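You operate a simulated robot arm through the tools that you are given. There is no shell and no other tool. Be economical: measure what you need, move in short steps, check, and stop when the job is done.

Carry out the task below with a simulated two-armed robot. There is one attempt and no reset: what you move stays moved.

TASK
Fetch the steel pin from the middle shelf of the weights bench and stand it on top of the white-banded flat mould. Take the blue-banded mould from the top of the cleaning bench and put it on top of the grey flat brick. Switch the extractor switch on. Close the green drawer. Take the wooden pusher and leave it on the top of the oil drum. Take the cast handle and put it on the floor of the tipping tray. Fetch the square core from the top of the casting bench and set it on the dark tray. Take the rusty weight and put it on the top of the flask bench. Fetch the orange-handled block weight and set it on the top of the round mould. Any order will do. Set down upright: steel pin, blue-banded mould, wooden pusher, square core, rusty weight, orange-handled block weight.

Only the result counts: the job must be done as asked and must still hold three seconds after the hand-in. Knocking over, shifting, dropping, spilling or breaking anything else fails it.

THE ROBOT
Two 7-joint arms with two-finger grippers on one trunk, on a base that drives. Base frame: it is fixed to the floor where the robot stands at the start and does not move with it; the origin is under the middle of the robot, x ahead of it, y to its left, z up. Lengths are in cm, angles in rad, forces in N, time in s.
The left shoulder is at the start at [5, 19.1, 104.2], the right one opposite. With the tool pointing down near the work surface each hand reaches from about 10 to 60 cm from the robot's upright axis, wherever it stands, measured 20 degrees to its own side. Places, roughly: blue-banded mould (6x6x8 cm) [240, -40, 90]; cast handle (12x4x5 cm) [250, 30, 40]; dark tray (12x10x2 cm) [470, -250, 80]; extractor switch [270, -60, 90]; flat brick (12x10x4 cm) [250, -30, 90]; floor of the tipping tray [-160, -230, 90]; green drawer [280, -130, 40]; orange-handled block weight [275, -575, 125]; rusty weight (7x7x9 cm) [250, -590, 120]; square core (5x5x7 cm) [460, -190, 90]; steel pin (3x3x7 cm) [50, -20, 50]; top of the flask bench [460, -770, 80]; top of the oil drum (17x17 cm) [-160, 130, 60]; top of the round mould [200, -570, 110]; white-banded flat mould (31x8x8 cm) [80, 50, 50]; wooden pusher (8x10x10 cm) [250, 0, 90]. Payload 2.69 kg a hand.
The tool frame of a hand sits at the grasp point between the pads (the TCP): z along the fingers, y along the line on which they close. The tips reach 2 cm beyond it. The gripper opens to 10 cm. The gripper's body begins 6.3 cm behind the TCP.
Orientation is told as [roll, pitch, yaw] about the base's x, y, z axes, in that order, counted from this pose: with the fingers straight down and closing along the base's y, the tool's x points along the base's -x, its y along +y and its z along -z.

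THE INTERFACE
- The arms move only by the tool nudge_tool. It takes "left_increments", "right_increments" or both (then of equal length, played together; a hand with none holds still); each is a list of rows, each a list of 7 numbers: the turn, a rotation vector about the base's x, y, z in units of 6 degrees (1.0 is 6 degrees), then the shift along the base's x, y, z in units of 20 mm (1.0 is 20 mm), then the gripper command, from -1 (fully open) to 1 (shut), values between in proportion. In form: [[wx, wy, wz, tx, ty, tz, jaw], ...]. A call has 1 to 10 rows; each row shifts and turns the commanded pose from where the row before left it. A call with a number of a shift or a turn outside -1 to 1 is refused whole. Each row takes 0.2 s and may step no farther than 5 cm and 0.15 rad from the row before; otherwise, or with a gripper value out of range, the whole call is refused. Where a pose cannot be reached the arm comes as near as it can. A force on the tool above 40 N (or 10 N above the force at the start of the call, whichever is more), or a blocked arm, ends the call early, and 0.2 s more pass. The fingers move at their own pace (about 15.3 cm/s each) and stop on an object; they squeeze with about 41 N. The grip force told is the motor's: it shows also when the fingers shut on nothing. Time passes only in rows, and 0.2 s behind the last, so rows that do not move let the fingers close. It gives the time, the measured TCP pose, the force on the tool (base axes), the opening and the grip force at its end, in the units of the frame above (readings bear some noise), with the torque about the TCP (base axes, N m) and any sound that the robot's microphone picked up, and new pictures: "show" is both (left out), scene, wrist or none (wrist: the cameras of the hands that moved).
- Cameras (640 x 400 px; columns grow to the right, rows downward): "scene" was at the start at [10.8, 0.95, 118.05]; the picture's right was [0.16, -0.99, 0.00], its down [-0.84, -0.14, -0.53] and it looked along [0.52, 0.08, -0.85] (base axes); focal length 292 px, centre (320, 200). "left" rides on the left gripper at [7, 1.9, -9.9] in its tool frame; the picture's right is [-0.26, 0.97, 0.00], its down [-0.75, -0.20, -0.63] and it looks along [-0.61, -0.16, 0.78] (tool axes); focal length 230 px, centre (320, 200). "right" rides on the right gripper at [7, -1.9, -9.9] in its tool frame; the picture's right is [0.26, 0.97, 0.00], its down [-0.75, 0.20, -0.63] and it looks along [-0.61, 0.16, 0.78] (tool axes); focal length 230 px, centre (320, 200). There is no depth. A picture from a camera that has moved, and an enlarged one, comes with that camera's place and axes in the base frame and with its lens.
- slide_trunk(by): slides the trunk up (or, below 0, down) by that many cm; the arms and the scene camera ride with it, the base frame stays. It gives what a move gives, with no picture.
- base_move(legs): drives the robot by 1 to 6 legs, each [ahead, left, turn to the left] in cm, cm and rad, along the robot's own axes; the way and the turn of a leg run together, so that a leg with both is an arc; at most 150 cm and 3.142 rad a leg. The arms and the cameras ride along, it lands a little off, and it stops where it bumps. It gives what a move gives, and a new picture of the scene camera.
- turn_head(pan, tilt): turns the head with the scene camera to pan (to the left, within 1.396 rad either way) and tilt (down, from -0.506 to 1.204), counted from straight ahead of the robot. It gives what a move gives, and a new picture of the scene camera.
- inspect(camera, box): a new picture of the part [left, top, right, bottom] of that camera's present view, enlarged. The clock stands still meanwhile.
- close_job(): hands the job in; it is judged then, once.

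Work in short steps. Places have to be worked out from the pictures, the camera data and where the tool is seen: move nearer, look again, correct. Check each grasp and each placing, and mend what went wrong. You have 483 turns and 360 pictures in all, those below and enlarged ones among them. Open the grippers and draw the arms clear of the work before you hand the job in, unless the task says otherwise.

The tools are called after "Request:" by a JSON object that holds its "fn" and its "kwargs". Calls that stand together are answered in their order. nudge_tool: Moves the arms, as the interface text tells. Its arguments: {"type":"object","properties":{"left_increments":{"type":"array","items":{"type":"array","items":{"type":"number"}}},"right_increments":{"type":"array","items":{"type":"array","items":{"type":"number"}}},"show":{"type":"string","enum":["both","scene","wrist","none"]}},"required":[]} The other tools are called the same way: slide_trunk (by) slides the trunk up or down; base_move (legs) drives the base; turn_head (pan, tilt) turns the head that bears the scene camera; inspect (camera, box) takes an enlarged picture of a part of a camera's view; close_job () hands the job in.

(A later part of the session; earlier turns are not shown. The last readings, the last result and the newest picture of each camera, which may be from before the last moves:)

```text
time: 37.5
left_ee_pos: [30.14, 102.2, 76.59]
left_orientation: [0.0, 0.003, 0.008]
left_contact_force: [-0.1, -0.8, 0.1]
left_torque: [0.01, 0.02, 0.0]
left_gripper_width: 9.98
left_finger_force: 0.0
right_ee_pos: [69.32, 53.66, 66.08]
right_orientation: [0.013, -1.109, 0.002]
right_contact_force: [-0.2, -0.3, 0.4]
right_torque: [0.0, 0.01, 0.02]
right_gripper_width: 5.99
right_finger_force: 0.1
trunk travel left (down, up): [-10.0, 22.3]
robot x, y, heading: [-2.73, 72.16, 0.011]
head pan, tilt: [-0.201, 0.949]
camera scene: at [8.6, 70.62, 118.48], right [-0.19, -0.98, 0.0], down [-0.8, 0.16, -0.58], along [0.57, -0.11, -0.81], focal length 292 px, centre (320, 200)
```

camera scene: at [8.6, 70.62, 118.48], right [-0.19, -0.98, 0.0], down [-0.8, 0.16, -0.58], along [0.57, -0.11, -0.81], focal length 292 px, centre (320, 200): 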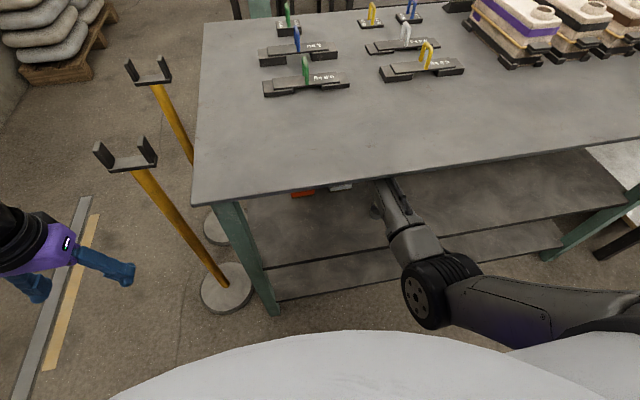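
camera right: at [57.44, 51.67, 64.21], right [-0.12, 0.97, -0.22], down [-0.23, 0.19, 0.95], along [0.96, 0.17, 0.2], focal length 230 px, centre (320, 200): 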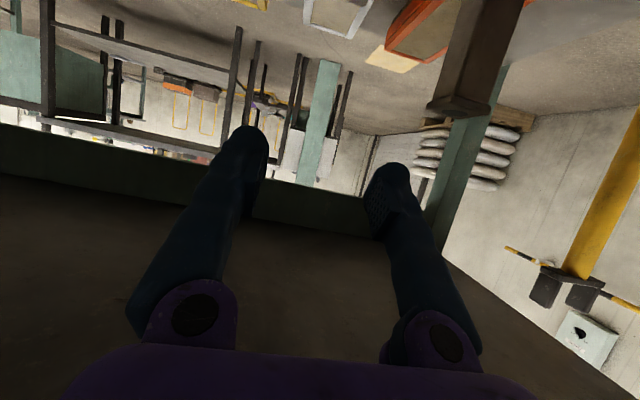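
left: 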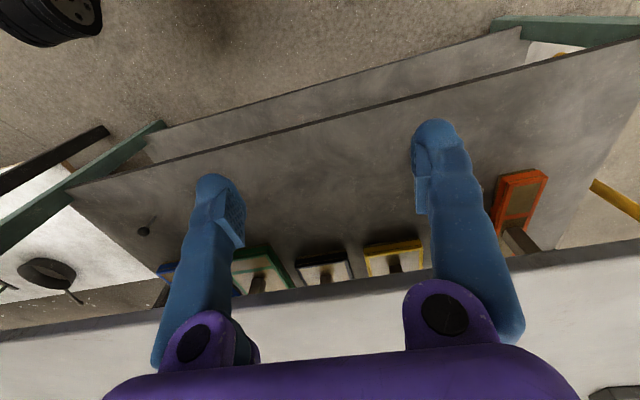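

The elbow is cramped near the body; backing the base straight out moves everything rigidly. Hand height z=66 clears the pin and cup.

Request:
{"fn": "base_move", "kwargs": {"legs": [[-38, 0, 0]]}}

Request:
{"fn": "inspect", "kwargs": {"camera": "right", "box": [160, 0, 560, 250]}}

```text
time: 39.9
left_ee_pos: [-7.93, 101.79, 76.71]
left_orientation: [-0.001, 0.001, 0.005]
left_contact_force: [0.6, 0.5, -0.5]
left_torque: [0.03, 0.0, 0.02]
left_gripper_width: 9.97
left_finger_force: 0.1
right_ee_pos: [30.91, 53.13, 66.35]
right_orientation: [0.012, -1.114, -0.005]
right_contact_force: [-0.4, 0.1, -0.9]
right_torque: [0.02, -0.03, -0.03]
right_gripper_width: 6.02
right_finger_force: 0.0
trunk travel left (down, up): [-10.0, 22.3]
robot x, y, heading: [-41.33, 71.93, 0.005]
head pan, tilt: [-0.201, 0.949]
camera scene: at [-29.85, 70.41, 118.53], right [-0.2, -0.98, 0.0], down [-0.8, 0.16, -0.58], along [0.57, -0.11, -0.81], focal length 292 px, centre (320, 200)
```

scene: 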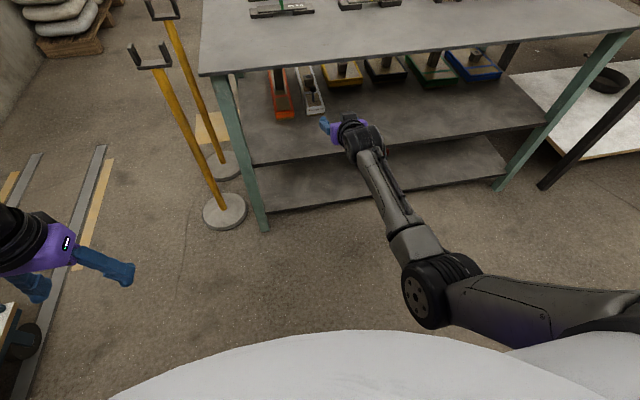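

```text
1.60 times, centred on (360, 125) of right
camera zoom: at [19.07, 51.21, 64.49], right [-0.12, 0.97, -0.23], down [-0.24, 0.19, 0.95], along [0.96, 0.17, 0.2], focal length 368 px, centre (256, 320)
```

zoom: 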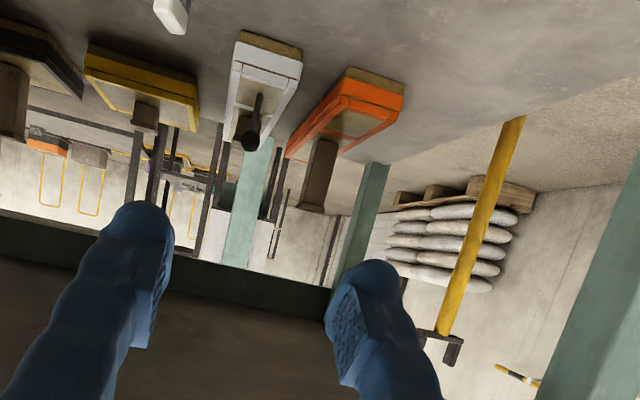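

The pin stands on the white mould and the cup is undisturbed. Now restoring the right hand to its home pose, tool down.

Request:
{"fn": "nudge_tool", "kwargs": {"right_increments": [[0, 0.5, 0, -1, 0, 0.5, -1], [0, 1, 0, -1, 0, 0.5, -1], [0, 1, 0, -1, 0, 0.5, -1], [0, 1, 0, -1, 0, 0.5, -1], [0, 1, 0, -1, 0, 0.5, -1], [0, 1, 0, -1, 0, 0.5, -1], [0, 1, 0, -1, 0, 0.5, -1], [0, 1, 0, -1, 0, 0.5, -1], [0, 1, 0, -1, 0, 0.5, -1], [0, 1, 0, -1, 0, 0.5, -1]], "show": "none"}}

Request:
{"fn": "nudge_tool", "kwargs": {"right_increments": [[0, 1, 0, -1, 0, 0.3, -1], [0, 0.15, 0, -1, 0, 0, -1], [0, 0, 0, -1, 0, 0, -1], [0, 0, 0, -1, 0, 0, -1], [0, 0, 0, -1, 0, 0, -1], [0, 0, 0, -1, 0, 0, -1]], "show": "none"}}

Request:
{"fn": "turn_head", "kwargs": {"pan": 0, "tilt": 0.5}}

```text
time: 42.2
left_ee_pos: [-7.96, 101.77, 76.68]
left_orientation: [0.001, 0.001, 0.002]
left_contact_force: [0.1, 0.3, -0.1]
left_torque: [-0.02, -0.01, 0.01]
left_gripper_width: 10.02
left_finger_force: 0.1
right_ee_pos: [12.04, 40.45, 74.53]
right_orientation: [-0.199, -0.14, -0.105]
right_contact_force: [0.3, -0.2, -0.2]
right_torque: [-0.02, -0.02, 0.0]
right_gripper_width: 10.02
right_finger_force: 0.0
right hand out of reach, approached as far as the arm can: row 10
trunk travel left (down, up): [-10.0, 22.3]
robot x, y, heading: [-40.79, 72.18, -0.002]
head pan, tilt: [-0.201, 0.949]
stopped in row 10 (right hand): the arm was blocked; the commanded pose is now the measured one
```

```text
time: 42.7
left_ee_pos: [-7.95, 101.74, 76.64]
left_orientation: [0.0, 0.003, 0.003]
left_contact_force: [-0.2, 0.7, 0.0]
left_torque: [-0.02, -0.03, 0.0]
left_gripper_width: 9.99
left_finger_force: 0.1
right_ee_pos: [8.06, 31.72, 76.47]
right_orientation: [-0.356, -0.047, -0.203]
right_contact_force: [0.7, 0.7, 0.4]
right_torque: [0.06, -0.02, 0.02]
right_gripper_width: 10.01
right_finger_force: 0.1
trunk travel left (down, up): [-10.0, 22.3]
robot x, y, heading: [-41.19, 71.81, 0.004]
head pan, tilt: [-0.201, 0.949]
stopped in row 2 (right hand): the arm was blocked; the commanded pose is now the measured one
```

```text
time: 43.6
left_ee_pos: [-7.95, 101.74, 76.72]
left_orientation: [-0.001, 0.001, 0.002]
left_contact_force: [0.3, 0.3, -0.6]
left_torque: [-0.03, -0.01, 0.01]
left_gripper_width: 10.0
left_finger_force: 0.0
right_ee_pos: [8.05, 31.67, 76.5]
right_orientation: [-0.353, -0.047, -0.202]
right_contact_force: [0.5, 0.0, -0.1]
right_torque: [0.02, 0.0, -0.02]
right_gripper_width: 10.01
right_finger_force: 0.1
trunk travel left (down, up): [-10.0, 22.3]
robot x, y, heading: [-40.87, 71.94, 0.004]
head pan, tilt: [0.0, 0.499]
camera scene: at [-27.86, 71.84, 122.26], right [0.0, -1.0, 0.0], down [-0.48, 0.0, -0.88], along [0.88, 0.0, -0.48], focal length 292 px, centre (320, 200)
```

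scene: 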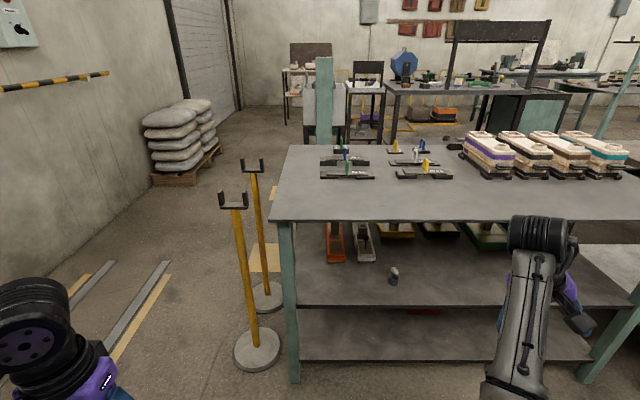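

The arm wandered near a joint limit. I'll square the orientation and bring the hand back inwards in gentle steps.

Request:
{"fn": "nudge_tool", "kwargs": {"right_increments": [[0.5, 0, 0.3, 0, 0.5, 0, -1], [0.5, 0, 0.3, 0, 0.5, 0, -1], [0.5, 0, 0.3, 0, 0.5, 0, -1], [0.5, 0, 0.3, 0, 0.5, 0, -1], [0.5, 0, 0.3, 0, 0.5, 0, -1], [0.5, 0.2, 0.3, 0, 0.5, 0, -1], [0.3, 0.2, 0.2, 0, 0.5, 0, -1]], "show": "scene"}}

```text
time: 45.2
left_ee_pos: [-8.01, 101.66, 76.66]
left_orientation: [0.002, 0.002, 0.001]
left_contact_force: [0.9, -0.2, 0.8]
left_torque: [-0.02, -0.03, 0.0]
left_gripper_width: 10.01
left_finger_force: 0.1
right_ee_pos: [8.73, 37.72, 75.51]
right_orientation: [-0.013, 0.035, 0.001]
right_contact_force: [0.8, 0.0, 0.6]
right_torque: [0.0, 0.0, 0.0]
right_gripper_width: 9.98
right_finger_force: 0.0
right hand out of reach, approached as far as the arm can: row 6, 7
trunk travel left (down, up): [-10.0, 22.3]
robot x, y, heading: [-40.91, 71.8, -0.002]
head pan, tilt: [0.0, 0.499]
camera scene: at [-27.86, 71.87, 122.27], right [0.0, -1.0, 0.0], down [-0.48, 0.0, -0.88], along [0.88, 0.0, -0.48], focal length 292 px, centre (320, 200)
```

scene: 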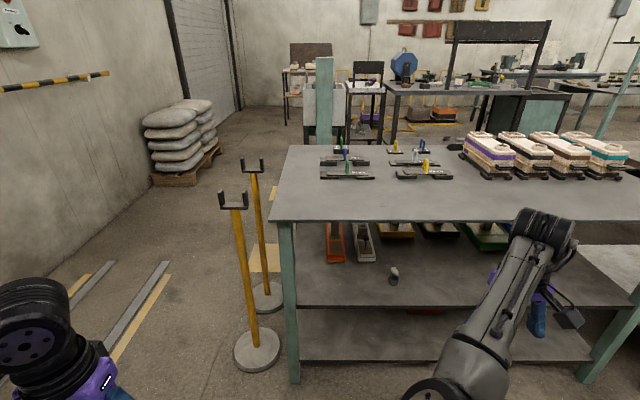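

The right elbow ended up low and inside. I'll back off for room, stretch the arm forward, and roll the tool there so the elbow swings back outward.

Request:
{"fn": "base_move", "kwargs": {"legs": [[-25, 0, 0]]}}

Request:
{"fn": "nudge_tool", "kwargs": {"right_increments": [[0, -1, 0, 0.5, 0.3, 0.3, -1], [0, -1, 0, 0.5, 0.3, 0.3, -1], [0, -1, 0, 0.5, 0.3, 0.3, -1], [0, -1, 0, 0.5, 0.3, 0.3, -1], [0, -1, 0, 0.8, 0.3, 0.3, -1], [0, -1, 0, 0.8, 0.3, 0.3, -1], [0, -1, 0, 0.8, 0.3, 0.3, -1], [0, -1, 0, 0.8, 0.3, 0.3, -1], [0, -1, 0, 0.8, 0.3, 0.3, -1], [0, -1, 0, 0.8, 0.3, 0.3, -1]], "show": "none"}}

Request:
{"fn": "nudge_tool", "kwargs": {"right_increments": [[0, -1, 0, 1, 0.3, 0.3, -1], [0, -1, 0, 1, 0.3, 0.3, -1], [0, -1, 0, 1, 0.3, 0.3, -1], [0, -1, 0, 1, 0, 0.3, -1], [0, 0, 0, 1, 0, 0, -1]], "show": "scene"}}

```text
time: 47.0
left_ee_pos: [-32.2, 101.6, 76.71]
left_orientation: [0.001, -0.001, 0.0]
left_contact_force: [-0.3, 0.0, -0.5]
left_torque: [-0.03, -0.01, -0.02]
left_gripper_width: 10.0
left_finger_force: 0.0
right_ee_pos: [-15.62, 37.61, 75.71]
right_orientation: [-0.01, 0.032, -0.003]
right_contact_force: [0.0, 0.0, -0.8]
right_torque: [0.01, 0.02, 0.0]
right_gripper_width: 10.02
right_finger_force: 0.0
trunk travel left (down, up): [-10.0, 22.3]
robot x, y, heading: [-65.37, 71.61, -0.002]
head pan, tilt: [0.0, 0.499]
camera scene: at [-52.22, 71.79, 122.28], right [0.0, -1.0, 0.0], down [-0.48, 0.0, -0.88], along [0.88, 0.0, -0.48], focal length 292 px, centre (320, 200)
```

scene: 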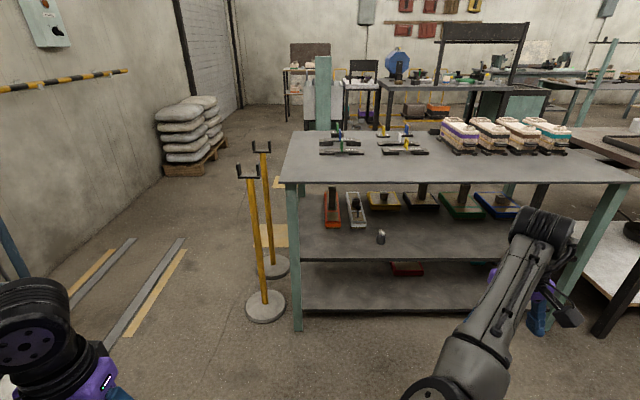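

```text
time: 48.1
left_ee_pos: [-32.23, 101.61, 76.74]
left_orientation: [0.001, 0.002, 0.001]
left_contact_force: [0.3, 1.1, 0.2]
left_torque: [-0.01, -0.01, -0.01]
left_gripper_width: 10.0
left_finger_force: 0.0
right_ee_pos: [-7.48, 40.3, 86.17]
right_orientation: [-0.002, -0.589, -0.015]
right_contact_force: [0.8, 0.6, 0.2]
right_torque: [0.01, 0.0, 0.0]
right_gripper_width: 9.99
right_finger_force: 0.1
trunk travel left (down, up): [-10.0, 22.3]
robot x, y, heading: [-65.32, 71.89, -0.003]
head pan, tilt: [0.0, 0.499]
stopped in row 5 (right hand): the arm was blocked; the commanded pose is now the measured one
```

```text
time: 49.5
left_ee_pos: [-32.07, 101.62, 76.56]
left_orientation: [0.0, 0.001, -0.002]
left_contact_force: [0.1, -0.2, 0.2]
left_torque: [0.01, -0.01, 0.01]
left_gripper_width: 9.98
left_finger_force: 0.1
right_ee_pos: [3.31, 42.44, 92.02]
right_orientation: [0.022, -1.064, -0.029]
right_contact_force: [-0.2, 0.1, -0.4]
right_torque: [0.0, -0.04, -0.04]
right_gripper_width: 10.01
right_finger_force: 0.1
trunk travel left (down, up): [-10.0, 22.3]
robot x, y, heading: [-65.1, 72.19, -0.001]
head pan, tilt: [0.0, 0.499]
stopped in row 5 (right hand): the arm was blocked; the commanded pose is now the measured one
camera scene: at [-52.19, 71.79, 122.27], right [0.0, -1.0, 0.0], down [-0.48, 0.0, -0.88], along [0.88, 0.0, -0.48], focal length 292 px, centre (320, 200)
```

scene: 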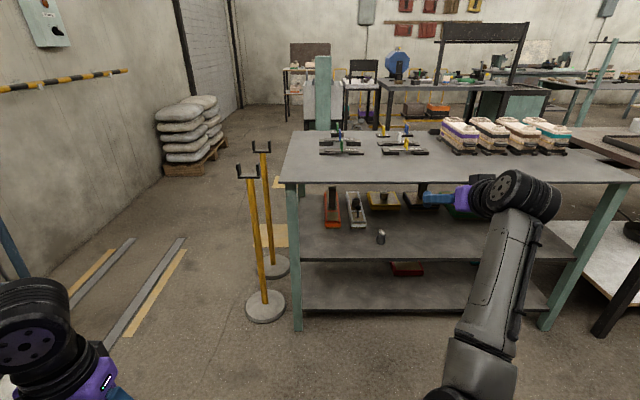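

Continuing: stretching forward further to near-straight.

Request:
{"fn": "nudge_tool", "kwargs": {"right_increments": [[0, -0.7, 0, 0.5, 0.2, 0, -1], [0, -0.7, 0, 0.5, 0.2, 0, -1], [0, -0.7, 0, 0.5, 0.2, 0, -1], [0, -0.7, 0, 0.5, 0.2, 0, -1], [0, -0.7, 0, 0.5, 0.2, 0, -1], [0, 0, 0, 0.5, 0.2, 0, -1], [0, 0, 0, 0.5, 0, 0, -1], [0, 0, 0, 0.5, 0, 0, -1]], "show": "scene"}}

```text
time: 51.3
left_ee_pos: [-32.14, 101.62, 76.67]
left_orientation: [-0.002, 0.001, -0.003]
left_contact_force: [-0.2, -0.7, 0.0]
left_torque: [-0.01, 0.02, -0.03]
left_gripper_width: 10.02
left_finger_force: 0.1
right_ee_pos: [11.24, 44.85, 91.92]
right_orientation: [0.098, -1.428, -0.1]
right_contact_force: [-0.3, 0.0, 0.2]
right_torque: [0.0, 0.02, 0.01]
right_gripper_width: 9.98
right_finger_force: 0.1
trunk travel left (down, up): [-10.0, 22.3]
robot x, y, heading: [-65.54, 71.86, -0.002]
head pan, tilt: [0.0, 0.499]
camera scene: at [-52.19, 71.78, 122.27], right [0.0, -1.0, 0.0], down [-0.48, 0.0, -0.88], along [0.88, 0.0, -0.48], focal length 292 px, centre (320, 200)
```

scene: 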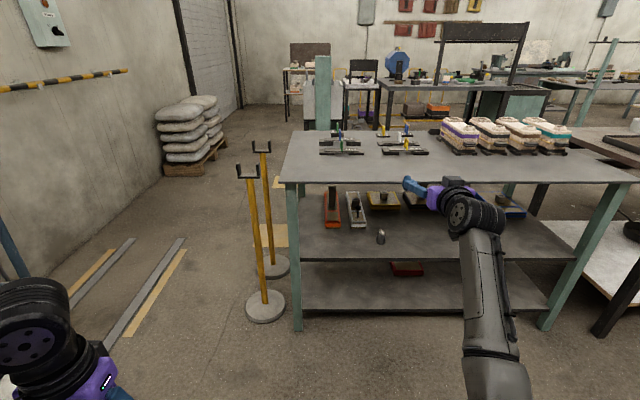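

Now rolling the tool about the arm's axis to swing the elbow outward.

Request:
{"fn": "nudge_tool", "kwargs": {"right_increments": [[-1, 0, 0, 0.4, 0, 0, -1], [-1, 0, 0, 0.4, 0, 0, -1], [-1, 0, 0, 0.4, 0, 0, -1], [-1, 0, 0, 0.4, 0, 0, -1], [-1, 0, 0, 0.2, 0, 0, -1], [-1, 0, 0, 0, 0, 0, -1], [-1, 0, 0, 0, 0, 0, -1], [-1, 0, 0, 0, 0, 0, -1], [-1, 0, 0, 0, 0, 0, -1], [-1, 0, 0, 0, 0, 0, -1]], "show": "scene"}}

```text
time: 53.5
left_ee_pos: [-32.16, 101.63, 76.6]
left_orientation: [0.001, 0.0, -0.002]
left_contact_force: [0.2, -0.1, -0.1]
left_torque: [0.0, -0.01, -0.03]
left_gripper_width: 10.01
left_finger_force: 0.0
right_ee_pos: [14.96, 44.87, 91.91]
right_orientation: [-1.491, -0.529, 1.408]
right_contact_force: [-0.3, 0.1, -0.1]
right_torque: [-0.01, 0.04, -0.01]
right_gripper_width: 10.0
right_finger_force: 0.1
trunk travel left (down, up): [-10.0, 22.3]
robot x, y, heading: [-65.34, 72.15, 0.0]
head pan, tilt: [0.0, 0.499]
camera scene: at [-52.19, 71.78, 122.27], right [0.0, -1.0, 0.0], down [-0.48, 0.0, -0.88], along [0.88, 0.0, -0.48], focal length 292 px, centre (320, 200)
```

scene: 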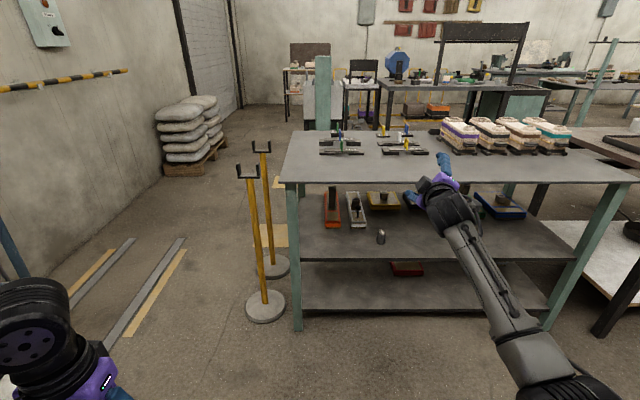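

The elbow is outside again. Retract (bending the arm), then roll back.

Request:
{"fn": "nudge_tool", "kwargs": {"right_increments": [[0, 0, 0, -1, 0, 0, -1], [0, 0, 0, -1, 0, 0, -1], [0, 0, 0, -1, 0, 0, -1], [0, 0, 0, -1, 0, 0, -1], [0, 0, 0, -1, 0, 0, -1], [0, 0, 0, -1, 0, 0, -1], [0, 0, 0, -1, 0, 0, -1], [0, 0, 0, -1, 0, 0, -1], [0, 0, 0, -1, 0, 0, -1]], "show": "none"}}

Request:
{"fn": "nudge_tool", "kwargs": {"right_increments": [[1, 0, 0, 0, 0, 0, -1], [1, 0, 0, 0, 0, 0, -1], [1, 0, 0, 0, 0, 0, -1], [1, 0, 0, 0, 0, 0, -1], [1, 0, 0, 0, 0, 0, -1], [1, 0, 0, 0, 0, 0, -1], [1, 0, 0, 0, 0, 0, -1], [1, 0, 0, 0, 0, 0, -1], [1, 0, 0, 0, 0, 0, -1], [1, 0, 0, 0, 0, 0, -1]], "show": "scene"}}

```text
time: 55.5
left_ee_pos: [-32.12, 101.59, 76.58]
left_orientation: [0.0, 0.001, -0.003]
left_contact_force: [-0.2, 0.2, -0.4]
left_torque: [0.04, 0.01, -0.02]
left_gripper_width: 10.01
left_finger_force: 0.1
right_ee_pos: [-3.1, 45.13, 92.16]
right_orientation: [-1.49, -0.532, 1.408]
right_contact_force: [0.4, 1.0, -0.1]
right_torque: [-0.01, -0.01, -0.02]
right_gripper_width: 9.99
right_finger_force: 0.0
trunk travel left (down, up): [-10.0, 22.3]
robot x, y, heading: [-65.4, 71.88, -0.0]
head pan, tilt: [0.0, 0.499]
```

```text
time: 57.7
left_ee_pos: [-32.09, 101.68, 76.67]
left_orientation: [0.0, 0.003, -0.002]
left_contact_force: [-0.1, -0.7, -0.5]
left_torque: [0.01, 0.02, -0.01]
left_gripper_width: 9.99
left_finger_force: 0.1
right_ee_pos: [-3.05, 44.89, 91.78]
right_orientation: [0.104, -1.429, -0.107]
right_contact_force: [0.9, -0.2, 0.5]
right_torque: [-0.02, 0.0, -0.02]
right_gripper_width: 10.0
right_finger_force: 0.1
trunk travel left (down, up): [-10.0, 22.3]
robot x, y, heading: [-65.54, 72.05, -0.003]
head pan, tilt: [0.0, 0.499]
camera scene: at [-52.19, 71.79, 122.27], right [0.0, -1.0, 0.0], down [-0.48, 0.0, -0.88], along [0.88, 0.0, -0.48], focal length 292 px, centre (320, 200)
```

scene: 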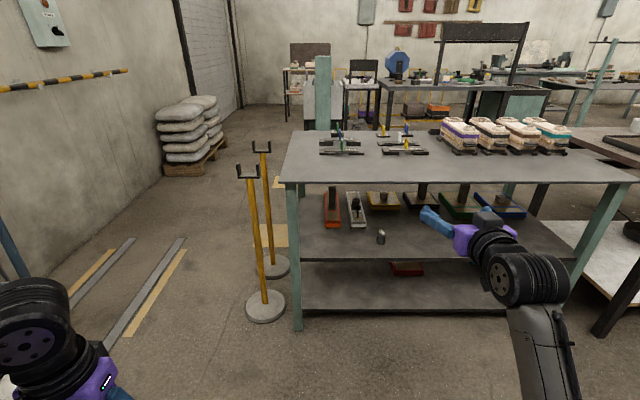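

Now pitching down to tool-down while moving toward the home spot.

Request:
{"fn": "nudge_tool", "kwargs": {"right_increments": [[0, 1, 0, -0.8, 0.5, -0.3, -1], [0, 1, 0, -0.8, 0.5, -0.3, -1], [0, 1, 0, -0.8, 0.5, -0.3, -1], [0, 1, 0, -0.8, 0.5, -0.3, -1], [0, 1, 0, -0.8, 0.5, -0.3, -1], [0, 1, 0, -0.8, 0.5, -0.3, -1], [0, 1, 0, -0.8, 0.5, -0.3, -1], [0, 1, 0, -0.8, 0.5, -0.3, -1], [0, 1, 0, -0.8, 0.5, -0.3, -1], [0, 1, 0, -0.8, 0.5, -0.3, -1]], "show": "scene"}}

```text
time: 59.6
left_ee_pos: [-32.22, 101.54, 76.72]
left_orientation: [0.002, 0.003, -0.001]
left_contact_force: [-0.9, -0.2, -0.1]
left_torque: [-0.01, -0.01, -0.03]
left_gripper_width: 10.0
left_finger_force: 0.1
right_ee_pos: [-15.45, 43.44, 86.61]
right_orientation: [-0.277, -0.593, 0.02]
right_contact_force: [-0.6, -0.6, 0.1]
right_torque: [-0.02, 0.01, -0.02]
right_gripper_width: 10.0
right_finger_force: 0.1
right hand out of reach, approached as far as the arm can: row 9
trunk travel left (down, up): [-10.0, 22.3]
robot x, y, heading: [-65.66, 72.36, 0.0]
head pan, tilt: [0.0, 0.499]
stopped in row 9 (right hand): the arm was blocked; the commanded pose is now the measured one
camera scene: at [-52.2, 71.83, 122.27], right [0.0, -1.0, 0.0], down [-0.48, 0.0, -0.88], along [0.88, 0.0, -0.48], focal length 292 px, centre (320, 200)
```

scene: 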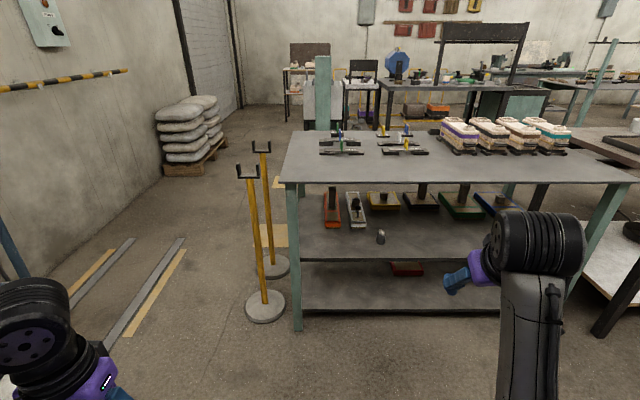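

Not far enough outward. I'll repeat: stretch again, roll, and this time pitch down while still rolled, then yaw back with the wrist.

Request:
{"fn": "nudge_tool", "kwargs": {"right_increments": [[0.3, -1, 0, 1, 0, 0.3, -1], [0.3, -1, 0, 1, 0, 0.3, -1], [0.3, -1, 0, 1, 0, 0.3, -1], [0.3, -1, 0, 1, 0, 0.3, -1], [0.3, -1, 0, 1, 0, 0.3, -1], [0.3, -1, 0, 1, 0.1, 0.3, -1], [0.3, -1, 0, 1, 0.1, 0.3, -1], [0.3, -1, 0, 1, 0.1, 0.3, -1], [0.3, -0.5, 0, 1, 0.1, 0.3, -1], [0, 0, 0, 1, 0, 0, -1]], "show": "none"}}

Request:
{"fn": "nudge_tool", "kwargs": {"right_increments": [[0, 0, 0, 1, 0, 0, -1], [-1, 0, 0, 1, 0, 0, -1], [-1, 0, 0, 1, 0, 0, -1], [-1, 0, 0, 0.5, 0, 0, -1], [-1, 0, 0, 0.5, 0, 0, -1], [-1, 0, 0, 0, 0, 0, -1], [-1, 0, 0, 0, 0, 0, -1], [-1, 0, 0, 0, 0, 0, -1], [-1, 0, 0, 0, 0, 0, -1], [-1, 0, 0, 0, 0, 0, -1]], "show": "none"}}

Request:
{"fn": "nudge_tool", "kwargs": {"right_increments": [[-1, 0, 0, 0, 0, 0, -1], [-1, 0, 0, 0, 0, 0, -1], [-1, 0, 0, 0, 0, 0, -1], [-1, 0, 0, 0, 0, 0, -1], [-1, 0, 0, 0, 0, 0, -1], [-1, 0, 0, 0, 0, 0, -1]], "show": "scene"}}

```text
time: 61.8
left_ee_pos: [-32.19, 101.64, 76.63]
left_orientation: [0.0, 0.003, -0.002]
left_contact_force: [0.0, -0.2, 0.1]
left_torque: [0.03, -0.01, -0.02]
left_gripper_width: 10.03
left_finger_force: 0.1
right_ee_pos: [4.59, 44.09, 92.0]
right_orientation: [1.007, -1.333, -1.151]
right_contact_force: [-1.5, -0.4, -0.3]
right_torque: [-0.01, 0.01, 0.0]
right_gripper_width: 10.0
right_finger_force: 0.0
trunk travel left (down, up): [-10.0, 22.3]
robot x, y, heading: [-65.39, 71.89, 0.002]
head pan, tilt: [0.0, 0.499]
```

```text
time: 64.0
left_ee_pos: [-32.07, 101.61, 76.63]
left_orientation: [-0.002, 0.001, -0.001]
left_contact_force: [-0.2, 0.2, 0.0]
left_torque: [0.01, 0.01, 0.03]
left_gripper_width: 10.0
left_finger_force: 0.2
right_ee_pos: [12.66, 44.18, 91.97]
right_orientation: [-1.613, -0.846, 1.425]
right_contact_force: [0.2, 0.6, 0.1]
right_torque: [0.06, -0.01, 0.0]
right_gripper_width: 10.0
right_finger_force: 0.0
trunk travel left (down, up): [-10.0, 22.3]
robot x, y, heading: [-64.97, 72.01, 0.001]
head pan, tilt: [0.0, 0.499]
```

```text
time: 65.4
left_ee_pos: [-32.22, 101.67, 76.7]
left_orientation: [0.001, 0.002, -0.002]
left_contact_force: [0.1, -0.3, -0.6]
left_torque: [0.0, -0.01, 0.0]
left_gripper_width: 9.98
left_finger_force: 0.0
right_ee_pos: [12.49, 44.33, 91.88]
right_orientation: [-1.702, -0.22, 1.471]
right_contact_force: [-0.8, -0.4, -0.3]
right_torque: [-0.03, -0.02, 0.01]
right_gripper_width: 10.03
right_finger_force: 0.1
trunk travel left (down, up): [-10.0, 22.3]
robot x, y, heading: [-65.46, 72.09, -0.004]
head pan, tilt: [0.0, 0.499]
camera scene: at [-52.19, 71.78, 122.27], right [0.0, -1.0, 0.0], down [-0.48, 0.0, -0.88], along [0.88, 0.0, -0.48], focal length 292 px, centre (320, 200)
```

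scene: 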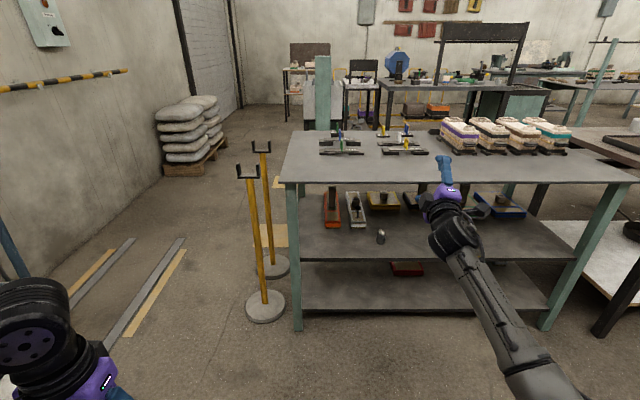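

Elbow is outside. Now pitch down about y while retracting and drifting inward.

Request:
{"fn": "nudge_tool", "kwargs": {"right_increments": [[0, 1, 0, -1, 0.2, 0, -1], [0, 1, 0, -1, 0.2, 0, -1], [0, 1, 0, -1, 0.2, 0, -1], [0, 1, 0, -1, 0.2, 0, -1], [0, 1, 0, -1, 0.2, 0, -1], [0, 1, 0, -1, 0.2, 0, -1], [0, 1, 0, -1, 0.2, 0, -1], [0, 1, 0, -1, 0.2, 0, -1], [0, 1, 0, -1, 0.2, 0, -1], [0, 1, 0, -1, 0.2, 0, -1]], "show": "none"}}

Request:
{"fn": "nudge_tool", "kwargs": {"right_increments": [[0, 1, 0, -1, 0.5, -0.5, -1], [0, 1, 0, -1, 0.5, -0.5, -1], [0, 1, 0, -1, 0.5, -0.5, -1], [0, 1, 0, -0.5, 0.5, -0.5, -1], [0, 0.5, 0, -0.5, 0.5, -0.5, -1]], "show": "scene"}}

```text
time: 67.6
left_ee_pos: [-32.18, 101.49, 76.66]
left_orientation: [0.001, 0.003, -0.003]
left_contact_force: [0.8, 0.0, 0.5]
left_torque: [0.02, -0.03, 0.03]
left_gripper_width: 10.0
left_finger_force: 0.1
right_ee_pos: [-7.84, 48.19, 91.82]
right_orientation: [-0.66, -0.026, 1.327]
right_contact_force: [0.1, -0.2, -0.1]
right_torque: [-0.03, 0.0, 0.02]
right_gripper_width: 10.01
right_finger_force: 0.1
trunk travel left (down, up): [-10.0, 22.3]
robot x, y, heading: [-65.51, 71.83, -0.003]
head pan, tilt: [0.0, 0.499]
```

```text
time: 68.8
left_ee_pos: [-32.1, 101.62, 76.69]
left_orientation: [0.001, 0.004, -0.003]
left_contact_force: [0.5, -0.6, 0.8]
left_torque: [0.0, -0.02, -0.01]
left_gripper_width: 10.02
left_finger_force: 0.1
right_ee_pos: [-15.5, 53.32, 87.01]
right_orientation: [-0.204, 0.086, 1.342]
right_contact_force: [0.7, 0.4, 0.2]
right_torque: [0.01, 0.01, -0.01]
right_gripper_width: 10.0
right_finger_force: 0.1
trunk travel left (down, up): [-10.0, 22.3]
robot x, y, heading: [-65.5, 72.03, -0.001]
head pan, tilt: [0.0, 0.499]
camera scene: at [-52.19, 71.79, 122.27], right [0.0, -1.0, 0.0], down [-0.48, 0.0, -0.88], along [0.88, 0.0, -0.48], focal length 292 px, centre (320, 200)
```

scene: 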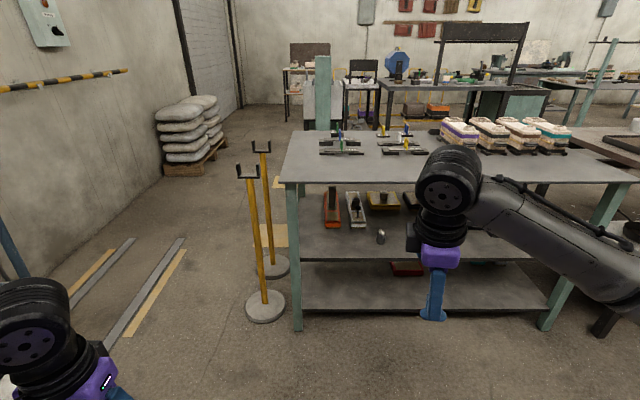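

Elbow restored. Now yaw back and move to the home pose.

Request:
{"fn": "nudge_tool", "kwargs": {"right_increments": [[0, 0, -1, -0.8, 0.6, -0.4, -1], [0, 0, -1, -0.8, 0.6, -0.4, -1], [0, 0, -1, -0.8, 0.6, -0.4, -1], [0, 0, -1, -0.8, 0.6, -0.4, -1], [0, 0, -1, -0.8, 0.6, -0.4, -1], [0, 0, -1, -0.8, 0.6, -0.4, -1], [0, 0, -1, -0.8, 0.6, -0.4, -1], [0, 0, -1, -0.8, 0.6, -0.4, -1], [0, 0, -1, -0.8, 0.6, -0.4, -1], [0, 0, -1, -0.8, 0.6, -0.4, -1]], "show": "none"}}

Request:
{"fn": "nudge_tool", "kwargs": {"right_increments": [[0, 0.5, -1, 0, 0.4, -0.4, -1], [0, 0.5, -1, 0, 0.4, -0.4, -1], [0, 0.5, -0.8, 0, 0.4, -0.2, -1]], "show": "none"}}

```text
time: 71.0
left_ee_pos: [-32.12, 101.64, 76.72]
left_orientation: [0.0, 0.002, -0.002]
left_contact_force: [0.0, -0.4, -0.5]
left_torque: [0.04, 0.01, -0.02]
left_gripper_width: 9.99
left_finger_force: 0.1
right_ee_pos: [-31.38, 65.3, 78.84]
right_orientation: [-0.205, 0.086, 0.294]
right_contact_force: [0.9, -0.1, 0.0]
right_torque: [-0.03, 0.02, -0.02]
right_gripper_width: 10.01
right_finger_force: 0.1
trunk travel left (down, up): [-10.0, 22.3]
robot x, y, heading: [-65.42, 72.21, -0.001]
head pan, tilt: [0.0, 0.499]
```

```text
time: 71.8
left_ee_pos: [-32.13, 101.71, 76.66]
left_orientation: [0.0, 0.001, -0.001]
left_contact_force: [0.1, -0.2, 0.1]
left_torque: [0.01, 0.02, 0.02]
left_gripper_width: 9.98
left_finger_force: 0.0
right_ee_pos: [-31.47, 67.71, 76.84]
right_orientation: [-0.18, 0.24, 0.001]
right_contact_force: [0.1, 0.5, -0.3]
right_torque: [0.0, 0.01, 0.0]
right_gripper_width: 10.01
right_finger_force: 0.0
trunk travel left (down, up): [-10.0, 22.3]
robot x, y, heading: [-65.33, 72.26, 0.0]
head pan, tilt: [0.0, 0.499]
```

Squaring the right hand's orientation and looking at the left aisle for the route to the cleaning bench.

Request:
{"fn": "nudge_tool", "kwargs": {"right_increments": [[0.9, -1, 0, -0.2, 0, 0, -1], [0.85, -1, 0, -0.2, 0, 0, -1], [0, -0.3, 0, -0.2, 0, 0, -1]], "show": "none"}}

Request:
{"fn": "turn_head", "kwargs": {"pan": 0.7, "tilt": 0.5}}

Request:
{"fn": "turn_head", "kwargs": {"pan": -0.7, "tilt": 0.4}}

```text
time: 72.6
left_ee_pos: [-32.08, 101.71, 76.7]
left_orientation: [0.0, 0.002, -0.002]
left_contact_force: [0.2, -0.5, 0.4]
left_torque: [0.02, 0.01, -0.01]
left_gripper_width: 10.02
left_finger_force: 0.0
right_ee_pos: [-32.67, 67.69, 76.8]
right_orientation: [0.001, -0.007, 0.03]
right_contact_force: [-0.7, 0.0, -1.1]
right_torque: [-0.05, -0.01, -0.01]
right_gripper_width: 9.97
right_finger_force: 0.0
trunk travel left (down, up): [-10.0, 22.3]
robot x, y, heading: [-65.34, 71.58, -0.002]
head pan, tilt: [0.0, 0.499]
```

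```text
time: 73.7
left_ee_pos: [-32.13, 101.64, 76.69]
left_orientation: [0.0, 0.002, -0.002]
left_contact_force: [0.3, 0.6, -0.1]
left_torque: [0.01, 0.03, 0.01]
left_gripper_width: 10.03
left_finger_force: 0.1
right_ee_pos: [-32.67, 67.68, 76.79]
right_orientation: [0.001, -0.004, 0.03]
right_contact_force: [0.3, 0.3, -0.2]
right_torque: [-0.02, 0.0, 0.01]
right_gripper_width: 10.0
right_finger_force: 0.1
trunk travel left (down, up): [-10.0, 22.3]
robot x, y, heading: [-64.92, 71.74, -0.0]
head pan, tilt: [0.7, 0.499]
camera scene: at [-54.32, 77.64, 122.27], right [0.64, -0.77, 0.0], down [-0.37, -0.31, -0.88], along [0.67, 0.56, -0.48], focal length 292 px, centre (320, 200)
```

scene: 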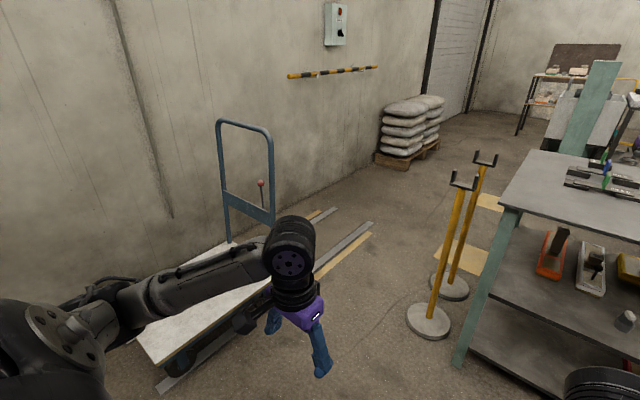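

```text
time: 75.2
left_ee_pos: [-32.13, 101.6, 76.62]
left_orientation: [-0.002, 0.001, -0.002]
left_contact_force: [0.5, 0.9, 0.0]
left_torque: [0.0, -0.02, -0.01]
left_gripper_width: 10.0
left_finger_force: 0.0
right_ee_pos: [-32.67, 67.72, 76.84]
right_orientation: [-0.002, -0.007, 0.029]
right_contact_force: [0.8, 0.0, 0.2]
right_torque: [0.01, -0.03, 0.02]
right_gripper_width: 10.0
right_finger_force: 0.0
trunk travel left (down, up): [-10.0, 22.3]
robot x, y, heading: [-65.24, 71.7, -0.001]
head pan, tilt: [-0.7, 0.4]
camera scene: at [-54.21, 65.83, 123.18], right [-0.64, -0.76, 0.0], down [-0.3, 0.25, -0.92], along [0.7, -0.59, -0.39], focal length 292 px, centre (320, 200)
```

scene: 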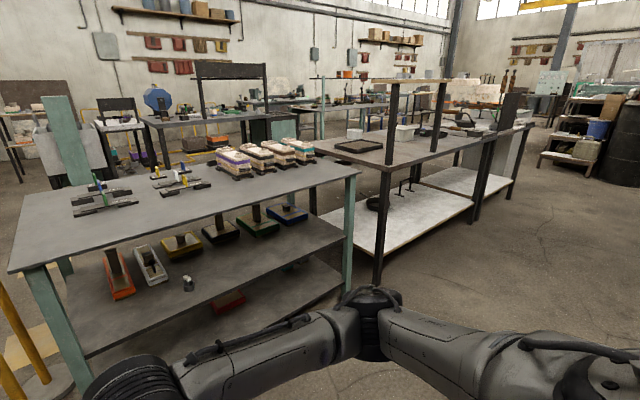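

I'll take a closer look at the strips and trolley on the left to judge the passage.

Request:
{"fn": "turn_head", "kwargs": {"pan": 0.6, "tilt": 0.5}}

Request:
{"fn": "inspect", "kwargs": {"camera": "scene", "box": [200, 160, 420, 300]}}

```text
time: 76.7
left_ee_pos: [-32.2, 101.57, 76.7]
left_orientation: [0.0, 0.001, -0.002]
left_contact_force: [0.2, 0.9, -0.1]
left_torque: [0.02, 0.02, 0.0]
left_gripper_width: 10.0
left_finger_force: 0.0
right_ee_pos: [-32.64, 67.71, 76.9]
right_orientation: [0.0, -0.005, 0.031]
right_contact_force: [-0.3, -0.1, -0.2]
right_torque: [0.02, 0.01, -0.02]
right_gripper_width: 10.0
right_finger_force: 0.2
trunk travel left (down, up): [-10.0, 22.3]
robot x, y, heading: [-65.46, 72.0, -0.006]
head pan, tilt: [0.6, 0.499]
camera scene: at [-53.77, 76.92, 122.27], right [0.56, -0.83, 0.0], down [-0.4, -0.27, -0.88], along [0.73, 0.49, -0.48], focal length 292 px, centre (320, 200)
```

scene: 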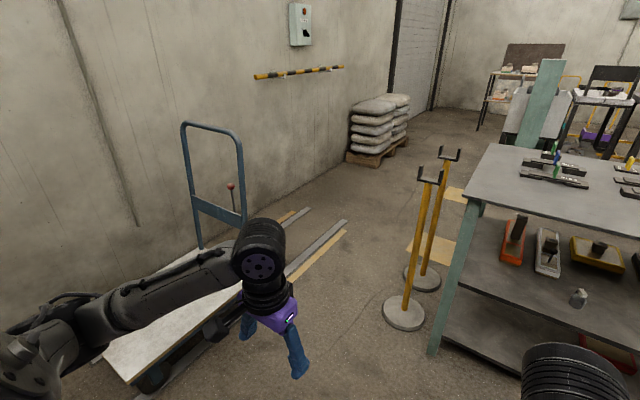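

```text
2.86 times, centred on (310, 230) of scene
camera zoom: at [-53.77, 76.92, 122.27], right [0.56, -0.83, 0.0], down [-0.4, -0.27, -0.88], along [0.73, 0.49, -0.48], focal length 836 px, centre (349, 114)
```

zoom: 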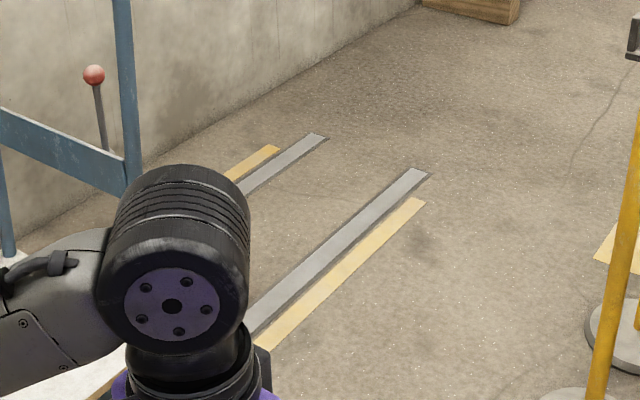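

The strips are flush rails and paint. I'll raise the trunk so the arms clear the trolley handle and stands, then drive round the left.

Request:
{"fn": "slide_trunk", "kwargs": {"by": 20}}

Request:
{"fn": "base_move", "kwargs": {"legs": [[0, 38, 0], [65, 0, 0], [70, 42, 0], [60, 0, 0]]}}

Request:
{"fn": "turn_head", "kwargs": {"pan": -0.6, "tilt": 0.5}}

```text
time: 78.8
left_ee_pos: [-32.08, 101.68, 96.63]
left_orientation: [-0.002, 0.001, -0.001]
left_contact_force: [-0.3, 0.1, 0.6]
left_torque: [-0.05, 0.01, 0.0]
left_gripper_width: 10.0
left_finger_force: 0.2
right_ee_pos: [-32.74, 67.82, 96.97]
right_orientation: [-0.003, -0.006, 0.029]
right_contact_force: [0.3, 0.5, 0.9]
right_torque: [0.01, 0.0, 0.0]
right_gripper_width: 9.99
right_finger_force: 0.0
trunk travel left (down, up): [-30.0, 2.3]
robot x, y, heading: [-65.3, 71.91, -0.002]
head pan, tilt: [0.6, 0.499]
```

```text
time: 87.7
left_ee_pos: [58.39, 151.09, 96.37]
left_orientation: [0.0, 0.008, -0.028]
left_contact_force: [1.6, 0.0, -1.4]
left_torque: [-0.01, 0.04, 0.02]
left_gripper_width: 9.99
left_finger_force: 0.0
right_ee_pos: [56.97, 117.19, 96.63]
right_orientation: [-0.003, 0.001, 0.007]
right_contact_force: [0.9, 1.3, -1.3]
right_torque: [-0.04, 0.07, -0.01]
right_gripper_width: 9.99
right_finger_force: 0.1
trunk travel left (down, up): [-30.0, 2.3]
robot x, y, heading: [24.26, 122.31, -0.025]
head pan, tilt: [0.6, 0.499]
stopped in leg 3: the robot was blocked; the commanded pose is now the measured one
camera scene: at [36.4, 127.0, 142.18], right [0.54, -0.84, 0.0], down [-0.41, -0.26, -0.88], along [0.73, 0.48, -0.48], focal length 292 px, centre (320, 200)
```

scene: 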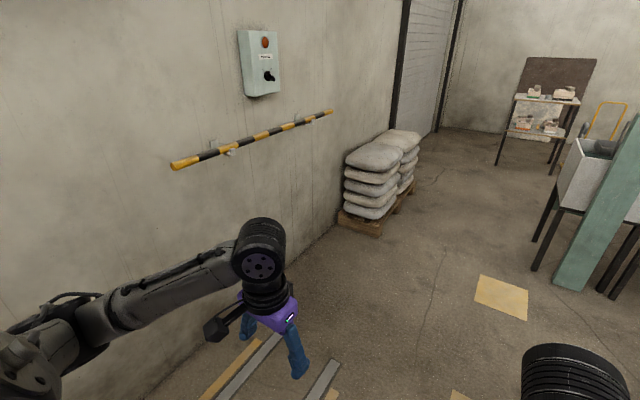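

```text
time: 89.1
left_ee_pos: [58.11, 150.87, 96.72]
left_orientation: [0.0, 0.0, -0.027]
left_contact_force: [-0.1, 0.5, -0.2]
left_torque: [0.04, 0.01, -0.03]
left_gripper_width: 9.99
left_finger_force: 0.1
right_ee_pos: [56.84, 117.03, 96.88]
right_orientation: [-0.001, -0.006, 0.007]
right_contact_force: [0.0, -0.1, -0.7]
right_torque: [0.0, 0.05, 0.03]
right_gripper_width: 10.01
right_finger_force: 0.2
trunk travel left (down, up): [-30.0, 2.3]
robot x, y, heading: [24.12, 121.95, -0.025]
head pan, tilt: [-0.6, 0.499]
camera scene: at [35.64, 116.49, 142.27], right [-0.58, -0.81, 0.0], down [-0.39, 0.28, -0.88], along [0.71, -0.51, -0.48], focal length 292 px, centre (320, 200)
```

scene: 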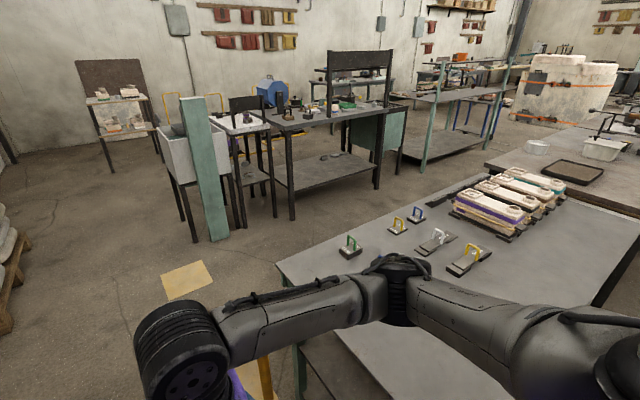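

Blocked during the diagonal leg. I need to see what touched: look down both sides.

Request:
{"fn": "turn_head", "kwargs": {"pan": 1.3, "tilt": 1.0}}

Request:
{"fn": "turn_head", "kwargs": {"pan": -0.7, "tilt": 1.1}}

```text
time: 90.9
left_ee_pos: [57.9, 150.9, 96.77]
left_orientation: [0.0, 0.002, -0.027]
left_contact_force: [-0.5, 0.5, 0.0]
left_torque: [0.03, -0.03, -0.02]
left_gripper_width: 10.02
left_finger_force: 0.0
right_ee_pos: [56.74, 117.02, 96.89]
right_orientation: [-0.003, -0.005, 0.006]
right_contact_force: [-0.2, 0.0, 0.3]
right_torque: [-0.01, -0.01, 0.0]
right_gripper_width: 10.0
right_finger_force: 0.1
trunk travel left (down, up): [-30.0, 2.3]
robot x, y, heading: [24.07, 121.93, -0.025]
head pan, tilt: [1.3, 1.0]
camera scene: at [30.29, 128.48, 138.16], right [0.96, -0.29, 0.0], down [-0.25, -0.8, -0.54], along [0.16, 0.52, -0.84], focal length 292 px, centre (320, 200)
```

scene: 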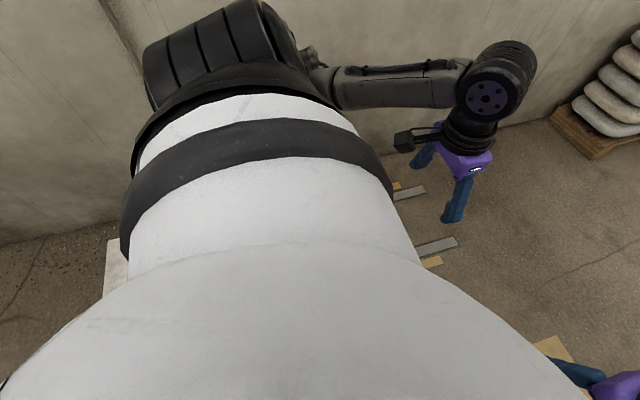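

```text
time: 92.9
left_ee_pos: [58.05, 150.94, 96.6]
left_orientation: [0.001, 0.002, -0.027]
left_contact_force: [0.7, 0.7, 0.2]
left_torque: [-0.03, 0.0, 0.01]
left_gripper_width: 10.01
left_finger_force: 0.0
right_ee_pos: [56.71, 117.09, 96.82]
right_orientation: [-0.002, -0.006, 0.007]
right_contact_force: [-0.1, 0.0, 0.0]
right_torque: [0.0, 0.02, -0.02]
right_gripper_width: 10.01
right_finger_force: 0.0
trunk travel left (down, up): [-30.0, 2.3]
robot x, y, heading: [24.32, 122.22, -0.021]
head pan, tilt: [-0.7, 1.1]
camera scene: at [32.99, 117.63, 137.5], right [-0.66, -0.75, 0.0], down [-0.67, 0.59, -0.45], along [0.34, -0.3, -0.89], focal length 292 px, centre (320, 200)
```

scene: 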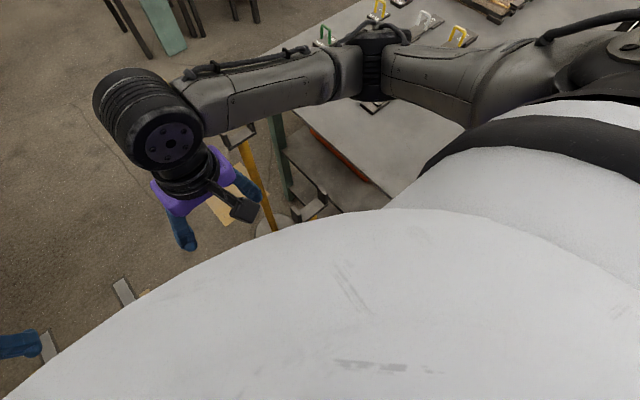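

The stands look upright. I'll reverse out of the contact the way I came and re-measure the stand and trolley.

Request:
{"fn": "base_move", "kwargs": {"legs": [[-24, -12, 0.02], [-40, 0, 0]]}}

Request:
{"fn": "turn_head", "kwargs": {"pan": 0.6, "tilt": 0.5}}

```text
time: 96.9
left_ee_pos: [-7.21, 140.17, 96.62]
left_orientation: [0.001, 0.001, -0.006]
left_contact_force: [-0.5, -0.2, 0.3]
left_torque: [0.02, 0.0, -0.04]
left_gripper_width: 9.99
left_finger_force: 0.0
right_ee_pos: [-7.74, 106.4, 96.9]
right_orientation: [0.0, -0.005, 0.028]
right_contact_force: [-0.4, 0.1, -0.2]
right_torque: [-0.01, 0.01, 0.02]
right_gripper_width: 9.99
right_finger_force: 0.1
trunk travel left (down, up): [-30.0, 2.3]
robot x, y, heading: [-40.59, 110.67, -0.006]
head pan, tilt: [-0.7, 1.1]
camera scene: at [-31.49, 106.45, 137.5], right [-0.65, -0.76, 0.0], down [-0.68, 0.58, -0.45], along [0.35, -0.29, -0.89], focal length 292 px, centre (320, 200)
```

scene: 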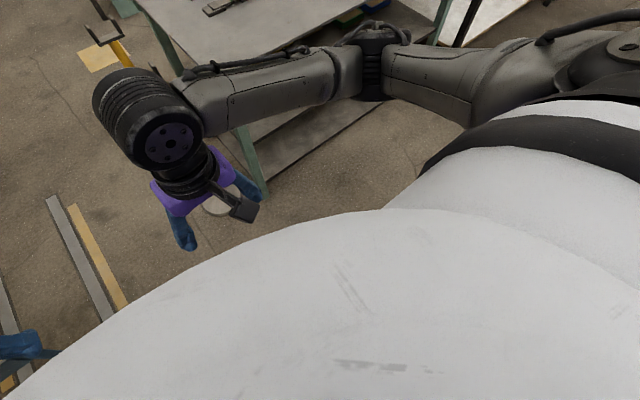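

```text
time: 98.3
left_ee_pos: [-7.15, 140.31, 96.7]
left_orientation: [0.0, 0.002, -0.006]
left_contact_force: [0.6, 0.0, -0.4]
left_torque: [-0.01, -0.02, 0.0]
left_gripper_width: 10.01
left_finger_force: 0.1
right_ee_pos: [-7.71, 106.32, 96.83]
right_orientation: [-0.002, -0.006, 0.029]
right_contact_force: [0.0, -0.6, 0.1]
right_torque: [0.0, -0.02, -0.01]
right_gripper_width: 9.98
right_finger_force: 0.1
trunk travel left (down, up): [-30.0, 2.3]
robot x, y, heading: [-40.27, 110.72, -0.002]
head pan, tilt: [0.6, 0.499]
camera scene: at [-28.72, 115.64, 142.27], right [0.56, -0.83, 0.0], down [-0.4, -0.27, -0.88], along [0.73, 0.49, -0.48], focal length 292 px, centre (320, 200)
```

scene: 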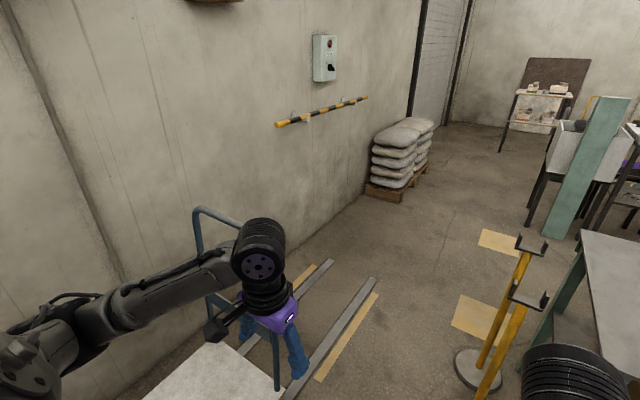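

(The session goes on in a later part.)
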